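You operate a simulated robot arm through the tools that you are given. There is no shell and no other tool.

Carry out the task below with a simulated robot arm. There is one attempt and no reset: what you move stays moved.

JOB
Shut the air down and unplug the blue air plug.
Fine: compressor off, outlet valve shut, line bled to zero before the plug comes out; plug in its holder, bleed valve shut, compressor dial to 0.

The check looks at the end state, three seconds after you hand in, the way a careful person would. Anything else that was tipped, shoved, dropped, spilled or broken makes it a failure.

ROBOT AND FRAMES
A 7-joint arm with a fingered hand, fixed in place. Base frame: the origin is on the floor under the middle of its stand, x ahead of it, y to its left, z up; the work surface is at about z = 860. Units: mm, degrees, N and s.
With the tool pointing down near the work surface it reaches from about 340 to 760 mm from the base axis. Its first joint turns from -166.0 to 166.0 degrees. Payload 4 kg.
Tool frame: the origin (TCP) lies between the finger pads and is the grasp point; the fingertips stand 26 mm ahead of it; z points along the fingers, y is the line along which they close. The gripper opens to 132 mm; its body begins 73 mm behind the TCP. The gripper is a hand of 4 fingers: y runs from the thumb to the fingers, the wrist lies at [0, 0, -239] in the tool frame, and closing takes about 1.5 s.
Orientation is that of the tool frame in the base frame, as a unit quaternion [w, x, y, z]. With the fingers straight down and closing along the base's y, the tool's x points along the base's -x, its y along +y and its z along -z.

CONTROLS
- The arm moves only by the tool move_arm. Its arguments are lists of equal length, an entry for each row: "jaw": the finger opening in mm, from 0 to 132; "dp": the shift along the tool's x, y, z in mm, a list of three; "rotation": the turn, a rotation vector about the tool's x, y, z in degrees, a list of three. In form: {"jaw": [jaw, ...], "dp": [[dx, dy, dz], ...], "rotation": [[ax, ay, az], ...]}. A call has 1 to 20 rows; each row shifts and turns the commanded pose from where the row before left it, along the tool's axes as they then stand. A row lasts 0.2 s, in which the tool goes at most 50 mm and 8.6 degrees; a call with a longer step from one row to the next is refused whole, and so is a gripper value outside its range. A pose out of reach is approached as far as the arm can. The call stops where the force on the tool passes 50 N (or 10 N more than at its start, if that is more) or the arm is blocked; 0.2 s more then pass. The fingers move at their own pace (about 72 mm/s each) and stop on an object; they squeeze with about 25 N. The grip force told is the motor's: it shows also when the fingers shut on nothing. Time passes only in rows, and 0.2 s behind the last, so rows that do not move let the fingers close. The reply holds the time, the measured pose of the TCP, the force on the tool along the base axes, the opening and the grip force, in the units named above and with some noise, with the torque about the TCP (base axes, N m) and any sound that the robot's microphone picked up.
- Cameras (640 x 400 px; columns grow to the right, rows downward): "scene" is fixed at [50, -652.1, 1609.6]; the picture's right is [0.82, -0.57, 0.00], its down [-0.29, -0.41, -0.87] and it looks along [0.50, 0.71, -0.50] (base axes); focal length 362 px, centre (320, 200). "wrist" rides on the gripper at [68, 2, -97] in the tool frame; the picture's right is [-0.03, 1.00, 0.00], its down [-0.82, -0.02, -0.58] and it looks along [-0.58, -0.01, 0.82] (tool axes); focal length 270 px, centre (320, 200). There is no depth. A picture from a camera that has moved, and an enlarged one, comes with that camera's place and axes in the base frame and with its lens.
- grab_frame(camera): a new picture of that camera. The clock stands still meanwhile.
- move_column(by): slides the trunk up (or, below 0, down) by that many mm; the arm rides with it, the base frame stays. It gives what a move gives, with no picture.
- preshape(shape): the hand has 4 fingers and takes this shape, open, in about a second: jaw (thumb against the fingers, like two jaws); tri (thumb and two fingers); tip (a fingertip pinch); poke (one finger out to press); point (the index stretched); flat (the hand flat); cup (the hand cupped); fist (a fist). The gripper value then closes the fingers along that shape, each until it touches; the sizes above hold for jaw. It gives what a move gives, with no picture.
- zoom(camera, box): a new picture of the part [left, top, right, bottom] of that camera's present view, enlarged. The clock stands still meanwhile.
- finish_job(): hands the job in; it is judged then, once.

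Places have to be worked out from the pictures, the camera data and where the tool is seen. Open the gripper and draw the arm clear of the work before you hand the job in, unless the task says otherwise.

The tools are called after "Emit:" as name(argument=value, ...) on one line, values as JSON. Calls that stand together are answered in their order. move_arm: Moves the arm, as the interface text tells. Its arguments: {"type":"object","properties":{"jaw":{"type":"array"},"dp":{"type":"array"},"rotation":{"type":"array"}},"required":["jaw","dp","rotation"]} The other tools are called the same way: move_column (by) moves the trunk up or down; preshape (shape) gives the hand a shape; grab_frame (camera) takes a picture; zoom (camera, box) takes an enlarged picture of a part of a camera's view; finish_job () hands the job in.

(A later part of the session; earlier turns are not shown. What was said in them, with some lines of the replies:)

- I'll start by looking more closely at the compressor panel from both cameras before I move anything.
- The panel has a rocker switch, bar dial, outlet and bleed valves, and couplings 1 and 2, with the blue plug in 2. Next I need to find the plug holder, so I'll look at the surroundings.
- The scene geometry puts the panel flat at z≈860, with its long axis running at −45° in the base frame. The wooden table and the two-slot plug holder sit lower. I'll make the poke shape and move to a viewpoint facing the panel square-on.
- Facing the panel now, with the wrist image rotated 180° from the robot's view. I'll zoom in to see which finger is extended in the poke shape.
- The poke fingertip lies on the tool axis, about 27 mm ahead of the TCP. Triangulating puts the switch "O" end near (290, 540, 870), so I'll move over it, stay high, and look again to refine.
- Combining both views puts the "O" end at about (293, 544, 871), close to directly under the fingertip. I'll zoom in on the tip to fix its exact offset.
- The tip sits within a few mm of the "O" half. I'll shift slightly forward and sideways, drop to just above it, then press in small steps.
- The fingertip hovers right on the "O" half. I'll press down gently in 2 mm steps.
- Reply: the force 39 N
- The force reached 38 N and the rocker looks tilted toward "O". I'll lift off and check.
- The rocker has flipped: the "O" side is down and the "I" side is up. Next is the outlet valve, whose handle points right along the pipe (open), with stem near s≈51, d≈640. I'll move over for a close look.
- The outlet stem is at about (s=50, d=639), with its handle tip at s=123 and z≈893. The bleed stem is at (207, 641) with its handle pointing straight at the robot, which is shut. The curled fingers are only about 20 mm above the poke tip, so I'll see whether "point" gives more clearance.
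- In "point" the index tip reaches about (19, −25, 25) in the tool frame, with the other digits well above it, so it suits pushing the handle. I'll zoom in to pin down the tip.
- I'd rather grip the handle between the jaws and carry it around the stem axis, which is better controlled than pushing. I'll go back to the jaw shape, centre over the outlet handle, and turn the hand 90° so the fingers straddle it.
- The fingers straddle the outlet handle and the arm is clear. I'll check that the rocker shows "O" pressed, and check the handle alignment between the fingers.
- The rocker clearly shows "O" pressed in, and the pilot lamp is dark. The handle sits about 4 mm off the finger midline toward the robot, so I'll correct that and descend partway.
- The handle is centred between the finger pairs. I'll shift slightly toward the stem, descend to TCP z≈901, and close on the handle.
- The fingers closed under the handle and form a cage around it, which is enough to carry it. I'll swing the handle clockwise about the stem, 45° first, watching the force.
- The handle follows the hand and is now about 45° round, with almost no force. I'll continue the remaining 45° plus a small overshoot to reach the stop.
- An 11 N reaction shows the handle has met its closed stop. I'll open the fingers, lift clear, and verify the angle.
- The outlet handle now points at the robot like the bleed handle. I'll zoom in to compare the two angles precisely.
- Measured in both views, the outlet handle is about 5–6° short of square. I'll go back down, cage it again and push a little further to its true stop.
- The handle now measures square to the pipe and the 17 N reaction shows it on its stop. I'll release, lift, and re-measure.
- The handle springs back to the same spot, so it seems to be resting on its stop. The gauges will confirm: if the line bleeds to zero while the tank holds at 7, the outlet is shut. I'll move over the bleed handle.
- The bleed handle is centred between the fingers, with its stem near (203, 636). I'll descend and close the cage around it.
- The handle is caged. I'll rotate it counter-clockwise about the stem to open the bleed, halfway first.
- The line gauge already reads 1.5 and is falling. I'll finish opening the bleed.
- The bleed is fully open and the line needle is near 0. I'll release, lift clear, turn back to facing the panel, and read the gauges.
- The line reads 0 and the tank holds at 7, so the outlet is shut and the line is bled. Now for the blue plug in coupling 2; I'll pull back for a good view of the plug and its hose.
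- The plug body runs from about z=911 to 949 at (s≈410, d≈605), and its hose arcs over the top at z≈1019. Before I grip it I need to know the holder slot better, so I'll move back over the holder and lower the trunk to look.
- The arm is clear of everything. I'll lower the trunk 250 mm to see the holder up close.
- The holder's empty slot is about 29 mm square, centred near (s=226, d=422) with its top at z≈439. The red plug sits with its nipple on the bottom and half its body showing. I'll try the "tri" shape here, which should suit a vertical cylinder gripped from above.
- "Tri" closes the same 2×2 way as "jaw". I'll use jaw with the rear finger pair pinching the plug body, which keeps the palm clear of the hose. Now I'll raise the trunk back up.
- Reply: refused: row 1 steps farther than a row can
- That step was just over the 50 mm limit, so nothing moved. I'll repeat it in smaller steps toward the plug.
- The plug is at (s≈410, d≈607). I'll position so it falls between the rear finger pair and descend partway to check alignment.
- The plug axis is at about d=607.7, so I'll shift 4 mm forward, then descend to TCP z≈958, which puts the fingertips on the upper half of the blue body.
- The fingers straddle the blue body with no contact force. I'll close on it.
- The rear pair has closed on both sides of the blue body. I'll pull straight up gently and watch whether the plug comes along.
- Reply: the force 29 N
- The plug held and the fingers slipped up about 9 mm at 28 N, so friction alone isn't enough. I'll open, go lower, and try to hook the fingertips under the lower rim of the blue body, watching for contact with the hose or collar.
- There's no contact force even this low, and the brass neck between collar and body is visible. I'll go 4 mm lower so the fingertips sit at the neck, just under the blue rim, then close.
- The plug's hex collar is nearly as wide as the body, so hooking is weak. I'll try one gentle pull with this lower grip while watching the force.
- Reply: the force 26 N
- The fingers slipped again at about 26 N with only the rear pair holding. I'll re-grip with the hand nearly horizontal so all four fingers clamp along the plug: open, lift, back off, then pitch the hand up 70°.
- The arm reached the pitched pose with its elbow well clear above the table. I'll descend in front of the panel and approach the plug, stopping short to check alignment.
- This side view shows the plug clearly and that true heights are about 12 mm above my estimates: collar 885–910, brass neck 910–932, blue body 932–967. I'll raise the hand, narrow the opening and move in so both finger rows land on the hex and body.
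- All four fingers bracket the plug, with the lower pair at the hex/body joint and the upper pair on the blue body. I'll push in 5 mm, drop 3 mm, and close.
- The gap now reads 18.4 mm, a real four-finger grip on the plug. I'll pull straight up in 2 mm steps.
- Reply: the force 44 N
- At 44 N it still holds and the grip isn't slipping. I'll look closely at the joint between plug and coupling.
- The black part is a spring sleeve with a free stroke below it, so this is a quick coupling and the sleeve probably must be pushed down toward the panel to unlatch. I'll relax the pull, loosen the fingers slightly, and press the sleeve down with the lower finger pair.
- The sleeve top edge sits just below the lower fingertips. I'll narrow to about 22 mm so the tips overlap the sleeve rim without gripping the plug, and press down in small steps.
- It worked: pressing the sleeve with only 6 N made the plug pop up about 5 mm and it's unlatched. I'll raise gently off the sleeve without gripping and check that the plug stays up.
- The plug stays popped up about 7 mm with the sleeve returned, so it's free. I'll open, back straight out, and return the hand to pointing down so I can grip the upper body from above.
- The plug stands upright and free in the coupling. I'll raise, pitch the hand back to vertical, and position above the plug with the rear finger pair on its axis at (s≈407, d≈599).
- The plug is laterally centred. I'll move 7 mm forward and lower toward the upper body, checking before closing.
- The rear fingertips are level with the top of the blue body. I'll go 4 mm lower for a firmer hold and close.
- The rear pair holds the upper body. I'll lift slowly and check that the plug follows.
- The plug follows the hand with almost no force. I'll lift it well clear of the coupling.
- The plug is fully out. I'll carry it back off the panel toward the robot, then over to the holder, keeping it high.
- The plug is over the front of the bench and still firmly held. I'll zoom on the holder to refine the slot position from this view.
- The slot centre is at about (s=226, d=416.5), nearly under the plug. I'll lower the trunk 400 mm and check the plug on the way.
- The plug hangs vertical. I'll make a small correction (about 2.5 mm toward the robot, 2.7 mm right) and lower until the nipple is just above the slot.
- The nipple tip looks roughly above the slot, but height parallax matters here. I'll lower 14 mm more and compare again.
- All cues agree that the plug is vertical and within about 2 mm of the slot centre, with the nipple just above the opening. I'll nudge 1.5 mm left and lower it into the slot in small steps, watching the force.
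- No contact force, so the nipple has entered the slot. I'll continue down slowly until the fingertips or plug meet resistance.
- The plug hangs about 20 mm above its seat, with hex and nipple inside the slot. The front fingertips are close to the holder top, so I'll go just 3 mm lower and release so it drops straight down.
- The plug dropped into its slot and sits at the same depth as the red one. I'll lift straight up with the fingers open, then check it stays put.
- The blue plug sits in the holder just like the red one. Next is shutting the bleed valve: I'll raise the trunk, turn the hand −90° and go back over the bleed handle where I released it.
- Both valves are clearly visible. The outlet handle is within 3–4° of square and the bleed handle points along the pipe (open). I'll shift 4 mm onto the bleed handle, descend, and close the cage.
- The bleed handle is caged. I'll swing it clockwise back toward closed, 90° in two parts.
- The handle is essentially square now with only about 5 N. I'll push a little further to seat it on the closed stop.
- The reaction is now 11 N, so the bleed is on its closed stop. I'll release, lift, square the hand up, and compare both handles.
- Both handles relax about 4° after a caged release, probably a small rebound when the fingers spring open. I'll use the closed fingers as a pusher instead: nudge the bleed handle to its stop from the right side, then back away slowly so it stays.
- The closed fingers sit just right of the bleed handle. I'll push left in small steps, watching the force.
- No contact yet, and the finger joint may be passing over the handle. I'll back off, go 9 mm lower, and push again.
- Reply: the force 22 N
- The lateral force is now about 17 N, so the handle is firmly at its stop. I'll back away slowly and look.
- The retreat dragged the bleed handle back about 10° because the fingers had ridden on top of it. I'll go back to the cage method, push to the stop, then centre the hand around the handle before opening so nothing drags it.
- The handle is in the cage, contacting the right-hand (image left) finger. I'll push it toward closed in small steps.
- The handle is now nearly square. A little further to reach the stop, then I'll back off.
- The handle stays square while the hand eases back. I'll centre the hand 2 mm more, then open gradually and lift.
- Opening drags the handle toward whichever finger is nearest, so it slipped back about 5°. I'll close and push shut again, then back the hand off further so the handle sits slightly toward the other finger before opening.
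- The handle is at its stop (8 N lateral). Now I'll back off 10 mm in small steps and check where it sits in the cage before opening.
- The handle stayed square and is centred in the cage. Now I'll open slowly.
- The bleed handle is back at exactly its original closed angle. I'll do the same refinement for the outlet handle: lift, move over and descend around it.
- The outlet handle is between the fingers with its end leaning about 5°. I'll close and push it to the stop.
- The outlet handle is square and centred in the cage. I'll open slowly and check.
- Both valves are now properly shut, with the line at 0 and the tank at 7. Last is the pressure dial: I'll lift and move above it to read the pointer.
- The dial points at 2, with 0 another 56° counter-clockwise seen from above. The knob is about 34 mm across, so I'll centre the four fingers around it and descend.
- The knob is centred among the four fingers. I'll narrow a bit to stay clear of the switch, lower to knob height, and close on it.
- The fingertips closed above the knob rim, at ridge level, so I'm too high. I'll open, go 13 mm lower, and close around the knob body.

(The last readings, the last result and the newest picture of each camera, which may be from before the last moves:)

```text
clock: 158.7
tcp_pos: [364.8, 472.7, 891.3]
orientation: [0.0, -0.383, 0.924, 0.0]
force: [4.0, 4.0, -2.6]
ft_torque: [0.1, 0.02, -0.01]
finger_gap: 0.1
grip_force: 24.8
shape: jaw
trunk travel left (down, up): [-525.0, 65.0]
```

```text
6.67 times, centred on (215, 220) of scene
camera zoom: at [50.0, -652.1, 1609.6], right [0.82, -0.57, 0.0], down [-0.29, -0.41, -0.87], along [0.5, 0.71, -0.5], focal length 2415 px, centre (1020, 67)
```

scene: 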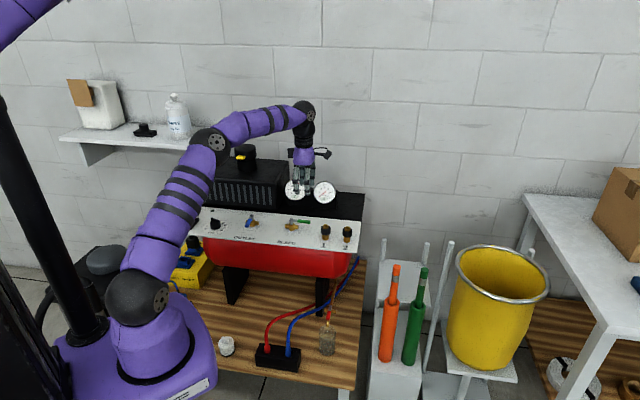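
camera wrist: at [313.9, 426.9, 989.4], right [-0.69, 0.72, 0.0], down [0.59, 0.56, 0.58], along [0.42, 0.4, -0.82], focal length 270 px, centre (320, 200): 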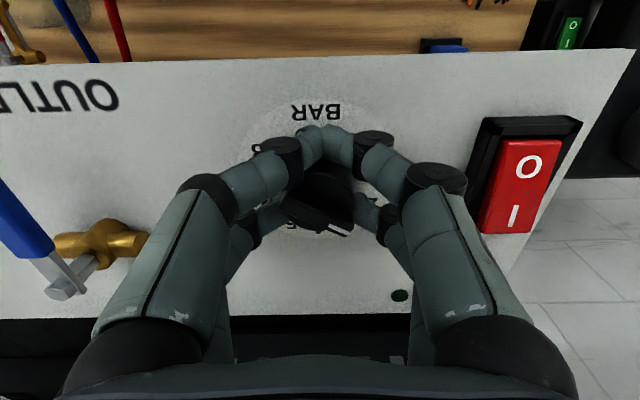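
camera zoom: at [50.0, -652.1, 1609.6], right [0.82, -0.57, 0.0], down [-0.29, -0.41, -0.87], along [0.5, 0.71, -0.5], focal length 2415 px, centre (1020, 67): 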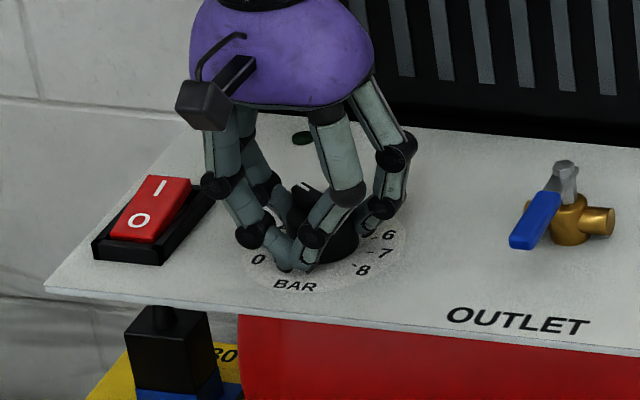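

The front pair closed just in front of the knob and only the rear pair holds it. I'll open, shift 7 mm forward so all four fingers straddle it, and close again.

Emit:
move_arm(jaw=[25, 48, 48, 48, 48, 30, 15, 0, 0, 0, 0], dp=[[0, 0, 0], [0, 0, 0], [0, 0, 0], [-4, 0, 0], [-3, 0, 0], [0, 0, 0], [0, 0, 0], [0, 0, 0], [0, 0, 0], [0, 0, 0], [0, 0, 0]], rotation=[[0, 0, 0], [0, 0, 0], [0, 0, 0], [0, 0, 0], [0, 0, 0], [0, 0, 0], [0, 0, 0], [0, 0, 0], [0, 0, 0], [0, 0, 0], [0, 0, 0]])

Emit:
grab_frame(camera="wrist")

Emit:
zoom(camera="scene", box=[170, 190, 260, 250])

```text
clock: 161.1
tcp_pos: [368.0, 477.5, 891.9]
orientation: [-0.001, -0.383, 0.924, -0.001]
force: [-4.8, 0.2, -4.3]
ft_torque: [0.08, 0.03, -0.02]
finger_gap: 8.0
grip_force: 25.1
shape: jaw
trunk travel left (down, up): [-525.0, 65.0]
```

```text
taken
camera wrist: at [317.7, 431.8, 989.6], right [-0.69, 0.72, 0.0], down [0.59, 0.56, 0.58], along [0.42, 0.4, -0.82], focal length 270 px, centre (320, 200)
```

wrist: 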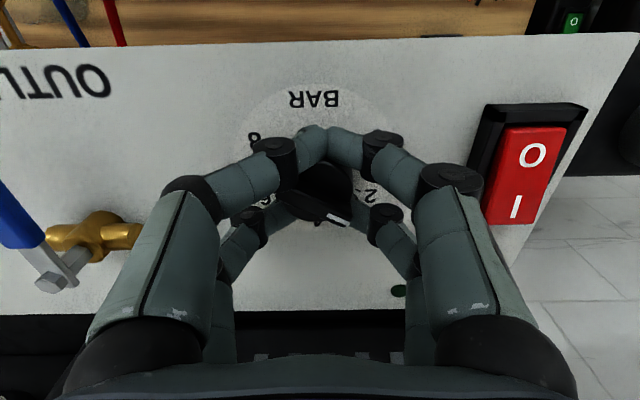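

```text
6.67 times, centred on (215, 220) of scene
camera zoom: at [50.0, -652.1, 1609.6], right [0.82, -0.57, 0.0], down [-0.29, -0.41, -0.87], along [0.5, 0.71, -0.5], focal length 2415 px, centre (1020, 67)
```

zoom: 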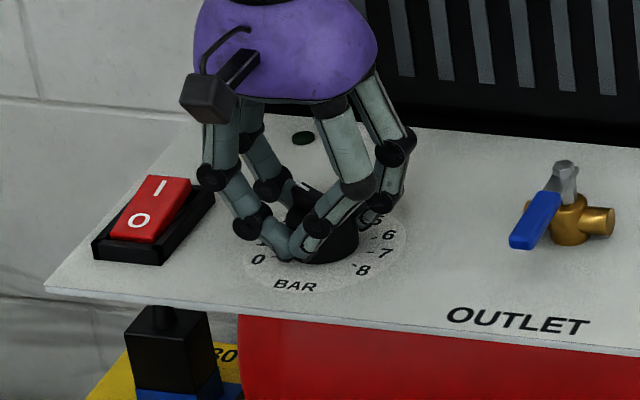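

The gap reads 8 mm, so all four fingers now bear on the knob. I'll rotate counter-clockwise (negative about tool z) in small steps and see whether the dial follows.

Emit:
move_arm(jaw=[0, 0, 0, 0], dp=[[0, 0.2, 0], [0, 0.2, 0], [0, 0.2, 0], [0, 0.2, 0]], rotation=[[0, 0, -6], [0, 0, -6], [0, 0, -6], [0, 0, -6]])

Emit:
grab_frame(camera="wrist")

Emit:
zoom(camera="scene", box=[170, 190, 260, 250])

```text
clock: 162.1
tcp_pos: [368.5, 475.5, 893.2]
orientation: [-0.001, -0.567, 0.824, 0.0]
force: [-4.9, -9.4, -4.4]
ft_torque: [-0.16, 0.06, -0.01]
finger_gap: 8.0
grip_force: 25.2
shape: jaw
trunk travel left (down, up): [-525.0, 65.0]
```

```text
taken
camera wrist: at [341.4, 414.6, 989.6], right [-0.92, 0.38, 0.0], down [0.31, 0.76, 0.58], along [0.22, 0.53, -0.82], focal length 270 px, centre (320, 200)
```

wrist: 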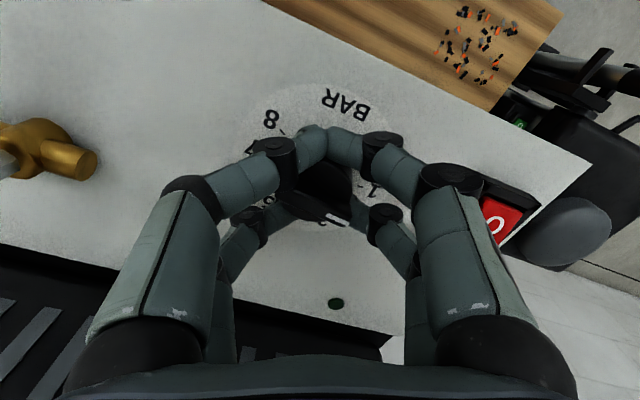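

```text
6.67 times, centred on (215, 220) of scene
camera zoom: at [50.0, -652.1, 1609.6], right [0.82, -0.57, 0.0], down [-0.29, -0.41, -0.87], along [0.5, 0.71, -0.5], focal length 2415 px, centre (1020, 67)
```

zoom: 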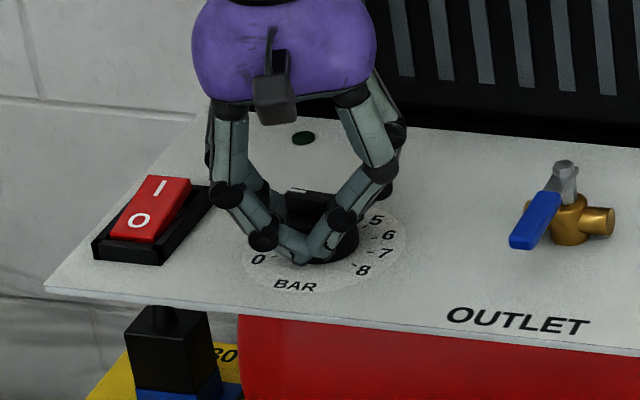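

The dial follows the hand. I'll continue the rotation to bring the pointer to 0.

Emit:
move_arm(jaw=[0, 0, 0, 0, 0], dp=[[0, 0.2, 0], [0, 0.2, 0], [0, 0.2, 0], [0, 0.2, 0], [0, 0.2, 0]], rotation=[[0, 0, -6], [0, 0, -6], [0, 0, -6], [0, 0, -6], [0, 0, -6]])

Emit:
zoom(camera="wrist", box=[220, 80, 420, 260])

Emit:
zoom(camera="scene", box=[170, 190, 260, 250])

```text
clock: 163.3
tcp_pos: [369.3, 473.0, 892.1]
orientation: [0.001, 0.761, -0.649, 0.001]
force: [2.9, -24.1, -7.6]
ft_torque: [-0.44, -0.03, -0.01]
finger_gap: 7.7
grip_force: 24.4
shape: jaw
trunk travel left (down, up): [-525.0, 65.0]
```

```text
2.22 times, centred on (320, 170) of wrist
camera zoom: at [377.3, 408.8, 989.7], right [-0.99, -0.13, 0.0], down [-0.11, 0.81, 0.58], along [-0.08, 0.57, -0.82], focal length 601 px, centre (320, 267)
```

zoom: 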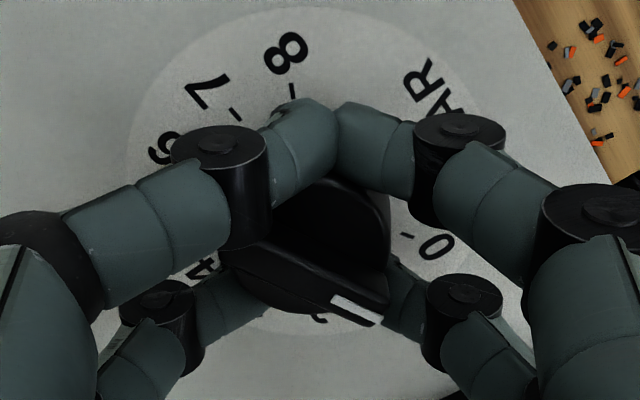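

```text
6.67 times, centred on (215, 220) of scene
camera zoom: at [50.0, -652.1, 1609.6], right [0.82, -0.57, 0.0], down [-0.29, -0.41, -0.87], along [0.5, 0.71, -0.5], focal length 2415 px, centre (1020, 67)
```

zoom: 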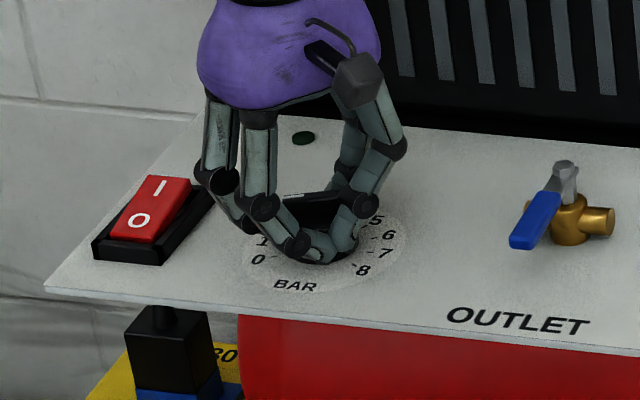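

The pointer is about at 0, with some sideways load from a slightly off-centre rotation. I'll ease 2 mm to relieve it while turning the last few degrees.

Emit:
move_arm(jaw=[0, 0, 0], dp=[[1, 0, 0], [1, 0, 0], [0.5, 0, 0]], rotation=[[0, 0, -2], [0, 0, -1.5], [0, 0, 0]])

Emit:
zoom(camera="wrist", box=[220, 80, 420, 260])

```text
clock: 164.1
tcp_pos: [367.8, 474.2, 892.7]
orientation: [0.0, 0.78, -0.626, 0.0]
force: [7.6, -16.4, -11.8]
ft_torque: [-0.29, -0.16, -0.06]
finger_gap: 7.6
grip_force: 24.6
shape: jaw
trunk travel left (down, up): [-525.0, 65.0]
```

```text
2.22 times, centred on (320, 170) of wrist
camera zoom: at [381.3, 408.9, 989.7], right [-0.98, -0.19, 0.0], down [-0.16, 0.8, 0.58], along [-0.11, 0.57, -0.82], focal length 601 px, centre (320, 267)
```

zoom: 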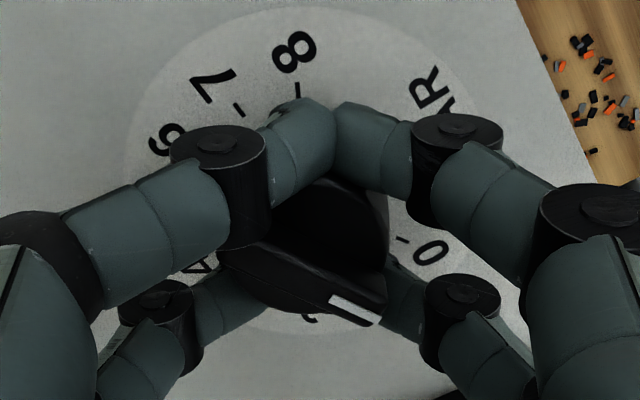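

I'll release the knob gradually, lift, and read the dial.

Emit:
move_arm(jaw=[12, 20, 28, 36, 46, 46, 46, 46, 46], dp=[[0, 0, 0], [0, 0, 0], [0, 0, 0], [0, 0, 0], [0, 0, 0], [0, 0, -20], [0, 0, -40], [0, 0, -40], [0, 0, -20]], rotation=[[0, 0, 0], [0, 0, 0], [0, 0, 0], [0, 0, 0], [0, 0, 0], [0, 0, 0], [0, 0, 0], [0, 0, 0], [0, 0, 0]])

Emit:
grab_frame(camera="wrist")

Emit:
zoom(camera="scene", box=[180, 205, 250, 250])

```text
clock: 166.1
tcp_pos: [366.2, 475.0, 1010.7]
orientation: [0.001, 0.779, -0.626, 0.001]
force: [0.2, 0.7, -0.2]
ft_torque: [0.03, -0.01, 0.01]
finger_gap: 45.6
grip_force: 0.0
shape: jaw
trunk travel left (down, up): [-525.0, 65.0]
```

```text
taken
camera wrist: at [379.1, 409.9, 1109.3], right [-0.98, -0.19, 0.0], down [-0.16, 0.8, 0.58], along [-0.11, 0.57, -0.82], focal length 270 px, centre (320, 200)
```

wrist: 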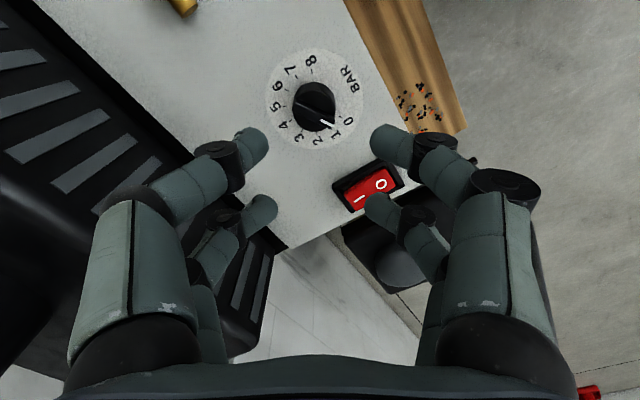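

```text
8.89 times, centred on (215, 228) of scene
camera zoom: at [50.0, -652.1, 1609.6], right [0.82, -0.57, 0.0], down [-0.29, -0.41, -0.87], along [0.5, 0.71, -0.5], focal length 3221 px, centre (1253, -44)
```

zoom: 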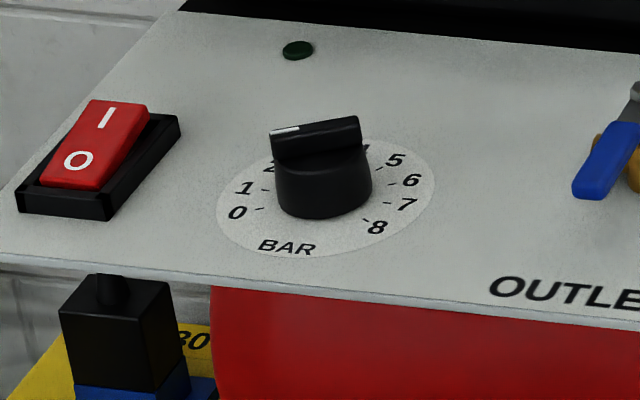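

Emit:
zoom(camera="wrist", box=[250, 40, 410, 220])

```text
2.22 times, centred on (330, 130) of wrist
camera zoom: at [379.1, 409.9, 1109.3], right [-0.98, -0.19, 0.0], down [-0.16, 0.8, 0.58], along [-0.11, 0.57, -0.82], focal length 601 px, centre (298, 356)
```

zoom: 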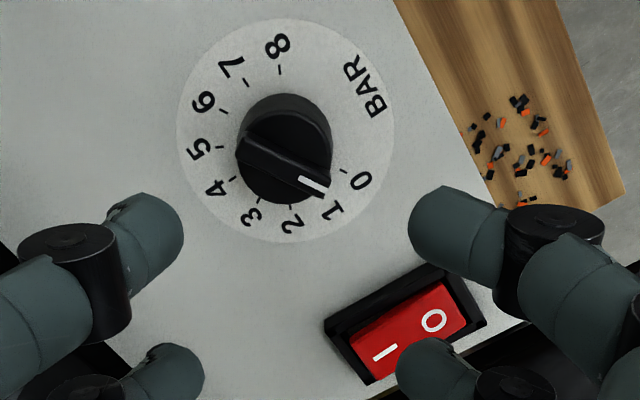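

The pointer reads 0, perhaps a few degrees past the mark. I'll turn the hand back to the straight-on view and measure more carefully.

Emit:
move_arm(jaw=[60, 60, 60, 60, 60, 60, 60, 60, 60], dp=[[0, 0, 0], [0, 0, 0], [0, 0, 0], [0, 0, 0], [0, 0, 0], [0, 0, 0], [0, 0, 0], [0, 0, 0], [36, 0, 0]], rotation=[[0, 0, 7.2], [0, 0, 7.2], [0, 0, 7.2], [0, 0, 7.2], [0, 0, 7.2], [0, 0, 7.2], [0, 0, 7.2], [0, 0, 7.1], [0, 0, 0]])

Emit:
zoom(camera="wrist", box=[240, 70, 400, 190])

```text
clock: 168.1
tcp_pos: [341.9, 449.6, 1012.4]
orientation: [0.001, -0.382, 0.924, -0.001]
force: [-0.7, 0.1, -0.5]
ft_torque: [-0.04, -0.03, 0.0]
finger_gap: 59.7
grip_force: 0.1
shape: jaw
trunk travel left (down, up): [-525.0, 65.0]
```

```text
3.33 times, centred on (320, 130) of wrist
camera zoom: at [291.4, 404.3, 1109.7], right [-0.69, 0.73, 0.0], down [0.59, 0.56, 0.58], along [0.42, 0.4, -0.82], focal length 901 px, centre (320, 433)
```

zoom: 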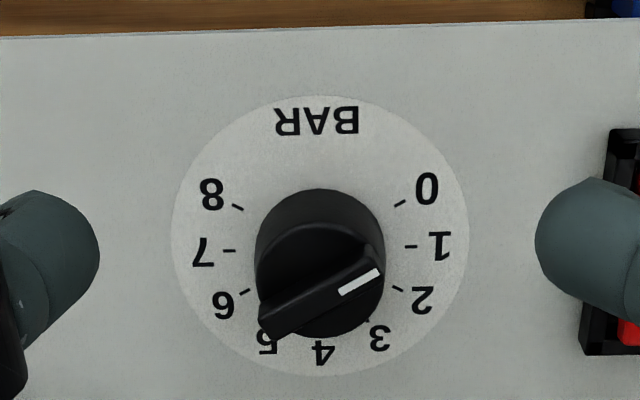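

The ticks turn out to be 30° apart, with 0 at 120° and the pointer at about 117–118°, roughly 0.1 bar short. I'll re-grip the knob and turn it the last few degrees to the stop.

Emit:
move_arm(jaw=[48, 48, 48, 48, 48, 30, 15, 0, 0, 0, 0], dp=[[-38.2, 1.2, 0], [0, 0, 40], [0, 0, 40], [0, 0, 30], [0, 0, 10.5], [0, 0, 0], [0, 0, 0], [0, 0, 0], [0, 0, 0], [0, 0, 0], [0, 0, 0]], rotation=[[0, 0, 0], [0, 0, 0], [0, 0, 0], [0, 0, 0], [0, 0, 0], [0, 0, 0], [0, 0, 0], [0, 0, 0], [0, 0, 0], [0, 0, 0], [0, 0, 0]])

Emit:
grab_frame(camera="wrist")

```text
clock: 170.5
tcp_pos: [367.1, 478.1, 892.1]
orientation: [-0.001, -0.383, 0.924, 0.0]
force: [-3.9, 1.4, -3.8]
ft_torque: [0.05, 0.11, 0.0]
finger_gap: 7.4
grip_force: 25.2
shape: jaw
trunk travel left (down, up): [-525.0, 65.0]
```

```text
taken
camera wrist: at [317.4, 432.5, 988.7], right [-0.69, 0.72, 0.0], down [0.59, 0.56, 0.58], along [0.42, 0.4, -0.82], focal length 270 px, centre (320, 200)
```

wrist: 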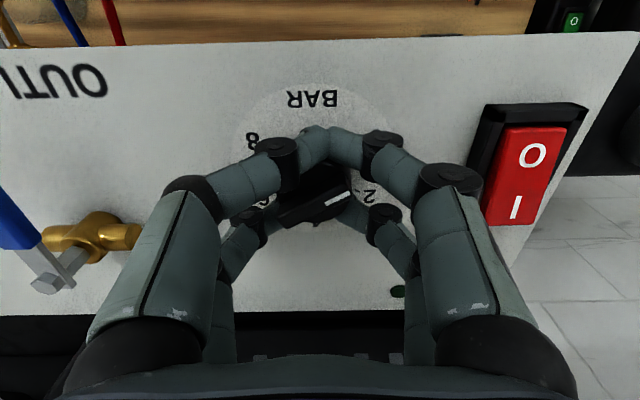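

Emit:
move_arm(jaw=[0, 0, 0, 0], dp=[[0, 0.05, 0], [0, 0.05, 0], [0, 0.05, 0], [0, 0, 0]], rotation=[[0, 0, -2], [0, 0, -2], [0, 0, -1], [0, 0, 0]])

Emit:
move_arm(jaw=[12, 20, 28, 36, 46, 46, 46, 46, 46], dp=[[0, 0, 0], [0, 0, 0], [0, 0, 0], [0, 0, 0], [0, 0, 0], [0, 0, -20], [0, 0, -40], [0, 0, -40], [0, 0, -20]], rotation=[[0, 0, 0], [0, 0, 0], [0, 0, 0], [0, 0, 0], [0, 0, 0], [0, 0, 0], [0, 0, 0], [0, 0, 0], [0, 0, 5]])

Emit:
move_arm(jaw=[60, 60], dp=[[36, 0, 0], [0, 0, 0]], rotation=[[0, 0, 0], [0, 0, 0]])

Emit:
zoom(camera="wrist", box=[240, 70, 400, 190])

Emit:
zoom(camera="scene", box=[180, 205, 250, 250])

```text
clock: 171.5
tcp_pos: [367.9, 478.8, 891.0]
orientation: [0.0, -0.423, 0.906, 0.0]
force: [-5.8, 4.1, -3.1]
ft_torque: [0.13, 0.13, -0.46]
finger_gap: 7.0
grip_force: 24.6
shape: jaw
trunk travel left (down, up): [-525.0, 65.0]
```

```text
clock: 173.5
tcp_pos: [367.3, 476.4, 1012.5]
orientation: [0.0, -0.383, 0.924, 0.0]
force: [0.5, 0.0, -0.6]
ft_torque: [0.02, 0.01, -0.01]
finger_gap: 45.4
grip_force: 0.0
shape: jaw
trunk travel left (down, up): [-525.0, 65.0]
```

```text
clock: 174.1
tcp_pos: [342.1, 450.5, 1012.5]
orientation: [0.0, -0.383, 0.924, 0.001]
force: [-0.4, 0.3, -0.7]
ft_torque: [0.0, -0.05, -0.02]
finger_gap: 59.6
grip_force: 0.0
shape: jaw
trunk travel left (down, up): [-525.0, 65.0]
```

```text
3.33 times, centred on (320, 130) of wrist
camera zoom: at [292.2, 406.2, 1110.2], right [-0.69, 0.72, 0.0], down [0.59, 0.56, 0.58], along [0.42, 0.4, -0.82], focal length 901 px, centre (320, 433)
```

zoom: 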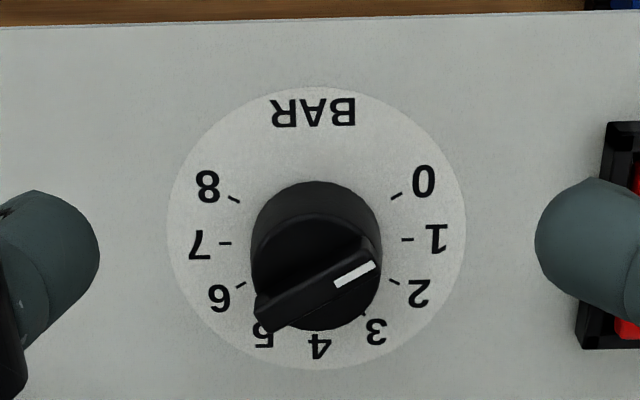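

```text
8.89 times, centred on (215, 228) of scene
camera zoom: at [50.0, -652.1, 1609.6], right [0.82, -0.57, 0.0], down [-0.29, -0.41, -0.87], along [0.5, 0.71, -0.5], focal length 3221 px, centre (1253, -44)
```

zoom: 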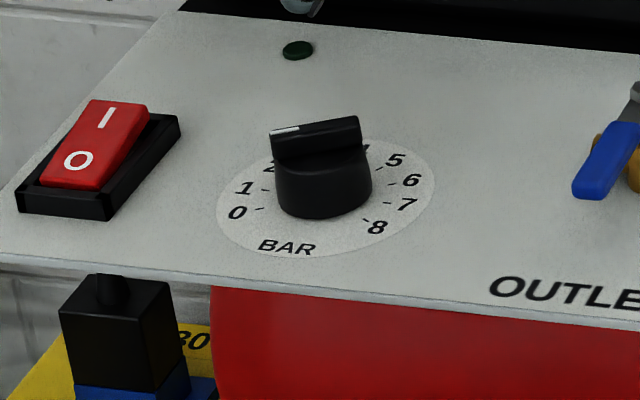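

The knob pushed back with 0.46 N·m and didn't move, so the dial is on its 0 stop. I'll draw the arm clear and check everything one last time.

Emit:
move_arm(jaw=[132, 132, 132, 132, 132, 132, 132, 132], dp=[[0, 0, -40], [0, 0, -40], [0, 0, -40], [40, 0, -20], [40, 0, 0], [40, 0, 0], [20, -30, 0], [0, -30, 0]], rotation=[[0, 0, 0], [0, 0, 0], [0, 0, 0], [0, 0, 0], [0, 0, 0], [0, 0, 0], [0, 0, 0], [0, 0, 0]])

Emit:
grab_frame(camera="scene")

Emit:
grab_frame(camera="wrist")

Emit:
zoom(camera="scene", box=[170, 170, 380, 300])

Emit:
zoom(camera="scene", box=[200, 280, 380, 395])

```text
clock: 175.7
tcp_pos: [326.3, 296.8, 1144.7]
orientation: [0.007, -0.286, 0.958, -0.029]
force: [0.8, 0.6, -0.7]
ft_torque: [-0.01, -0.01, -0.01]
finger_gap: 132.1
grip_force: 0.0
shape: jaw
trunk travel left (down, up): [-525.0, 65.0]
stopped in row 7: the arm was blocked; the commanded pose is now the measured one
```

```text
taken
```

scene: 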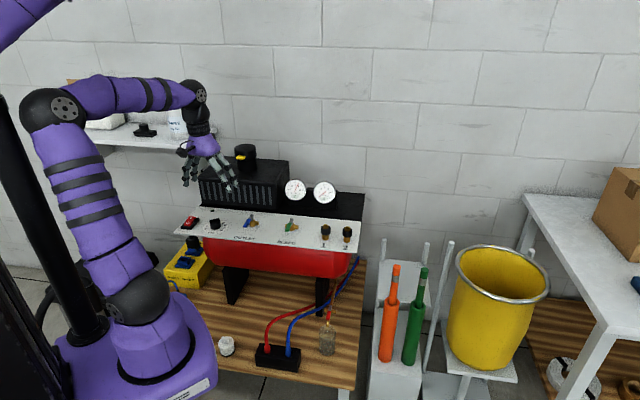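

```text
taken
camera wrist: at [264.8, 267.7, 1241.7], right [-0.53, 0.85, -0.06], down [0.68, 0.46, 0.57], along [0.52, 0.26, -0.82], focal length 270 px, centre (320, 200)
```

wrist: 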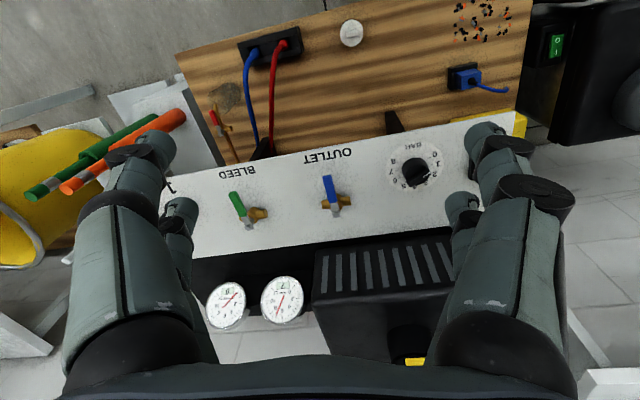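

```text
3.05 times, centred on (275, 235) of scene
camera zoom: at [50.0, -652.1, 1609.6], right [0.82, -0.57, 0.0], down [-0.29, -0.41, -0.87], along [0.5, 0.71, -0.5], focal length 1104 px, centre (457, 93)
```

zoom: 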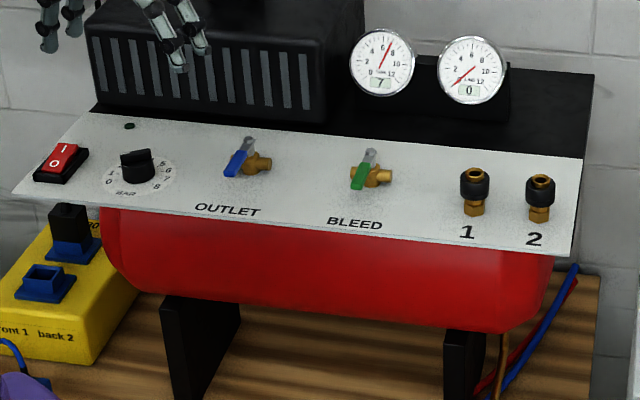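

```text
3.48 times, centred on (290, 338) of scene
camera zoom: at [50.0, -652.1, 1609.6], right [0.82, -0.57, 0.0], down [-0.29, -0.41, -0.87], along [0.5, 0.71, -0.5], focal length 1260 px, centre (424, -278)
```

zoom: 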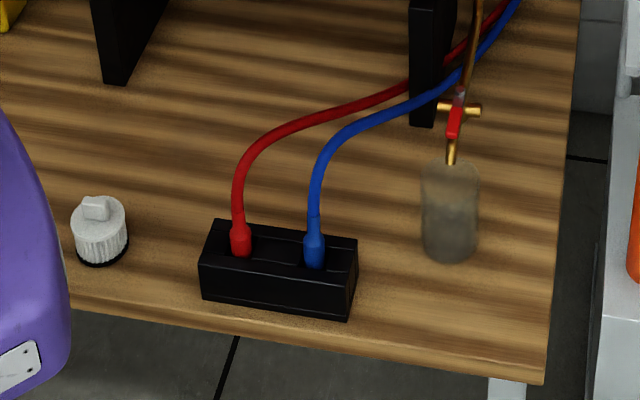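

Everything on the bench looks right. The retreat stopped near the arm's own inner limit, so I'll check the shelf area and back off a little.

Emit:
zoom(camera="scene", box=[10, 60, 250, 210])

Emit:
move_arm(jaw=[132, 132, 132, 132], dp=[[-20, -20, 0], [-10, -35, 0], [0, -40, 0], [0, -40, -10]], rotation=[[0, 0, 0], [0, 0, 0], [0, 0, 0], [0, 0, 0]])

Emit:
grab_frame(camera="scene")

Emit:
zoom(camera="scene", box=[40, 60, 240, 190])

```text
2.67 times, centred on (130, 135) of scene
camera zoom: at [50.0, -652.1, 1609.6], right [0.82, -0.57, 0.0], down [-0.29, -0.41, -0.87], along [0.5, 0.71, -0.5], focal length 966 px, centre (827, 373)
```

zoom: 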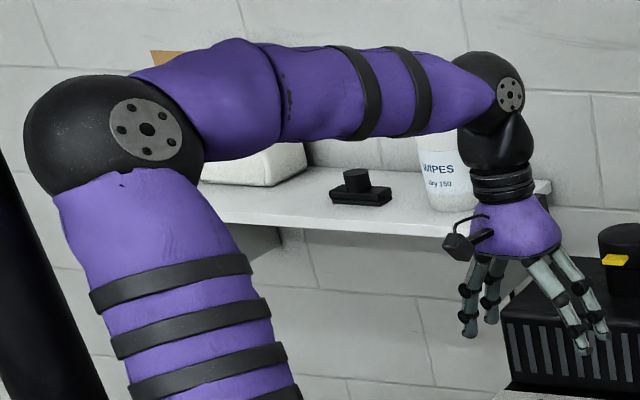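

```text
clock: 176.7
tcp_pos: [426.2, 200.2, 1162.9]
orientation: [0.007, -0.286, 0.958, -0.029]
force: [-1.0, -0.9, -0.2]
ft_torque: [0.0, -0.04, 0.01]
finger_gap: 131.9
grip_force: 0.0
shape: jaw
trunk travel left (down, up): [-525.0, 65.0]
```

```text
taken
```

scene: 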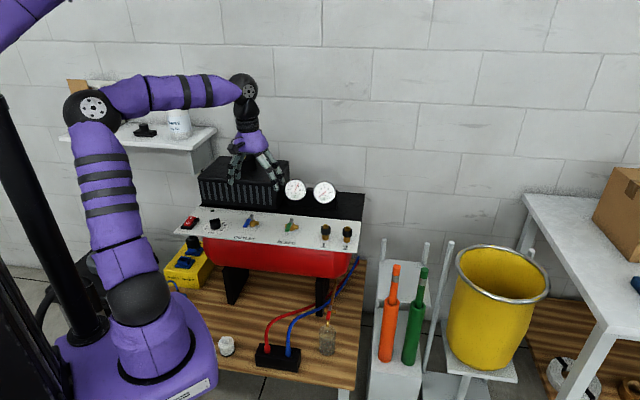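

```text
3.08 times, centred on (140, 125) of scene
camera zoom: at [50.0, -652.1, 1609.6], right [0.82, -0.57, 0.0], down [-0.29, -0.41, -0.87], along [0.5, 0.71, -0.5], focal length 1115 px, centre (874, 431)
```

zoom: 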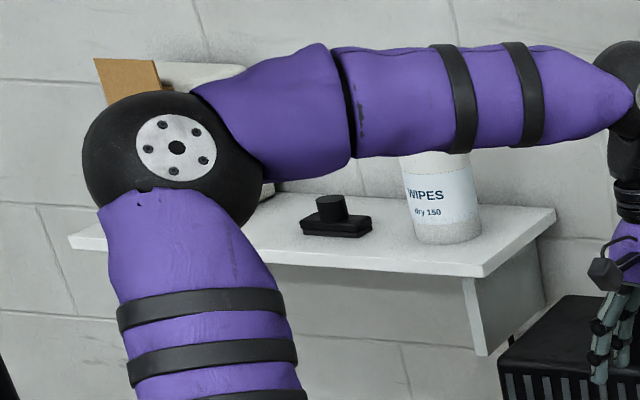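

Shelf items are undisturbed and the arm is clear above the bench. The compressor is off, the outlet and bleed are shut, and the line reads 0. The blue plug is in its holder and the dial is at 0, so I'm handing in the job.

Emit:
finish_job()

```text
The job is handed in.
```

The air is shut down and the blue plug is out of coupling 2 and in its holder. I handed the job in with everything below confirmed on camera; the final check's result isn't back yet.

- **Compressor:** the switch is at O, and the dial is turned against its 0 stop.
- **Outlet valve:** shut, with the handle square to the pipe. The line stayed at 0 while the tank held at 7 bar.
- **Line:** bled to 0 before the plug came out, and still reading 0 at the end.
- **Blue plug:** it sits in the empty slot beside the red plug, at about the same depth. It came out only after the black sleeve on the coupling was pressed down; my earlier straight pulls, up to about 44 N, didn't release it.
- **Bleed valve:** shut, with the handle back at its original closed angle. One nudge dragged it about 10° open after the plug was out, so I closed it again.

The shelf and bench items look undisturbed in the last pictures. The arm stopped once as "blocked" on the way out, with no contact force. I moved it clear, and the gripper is open.
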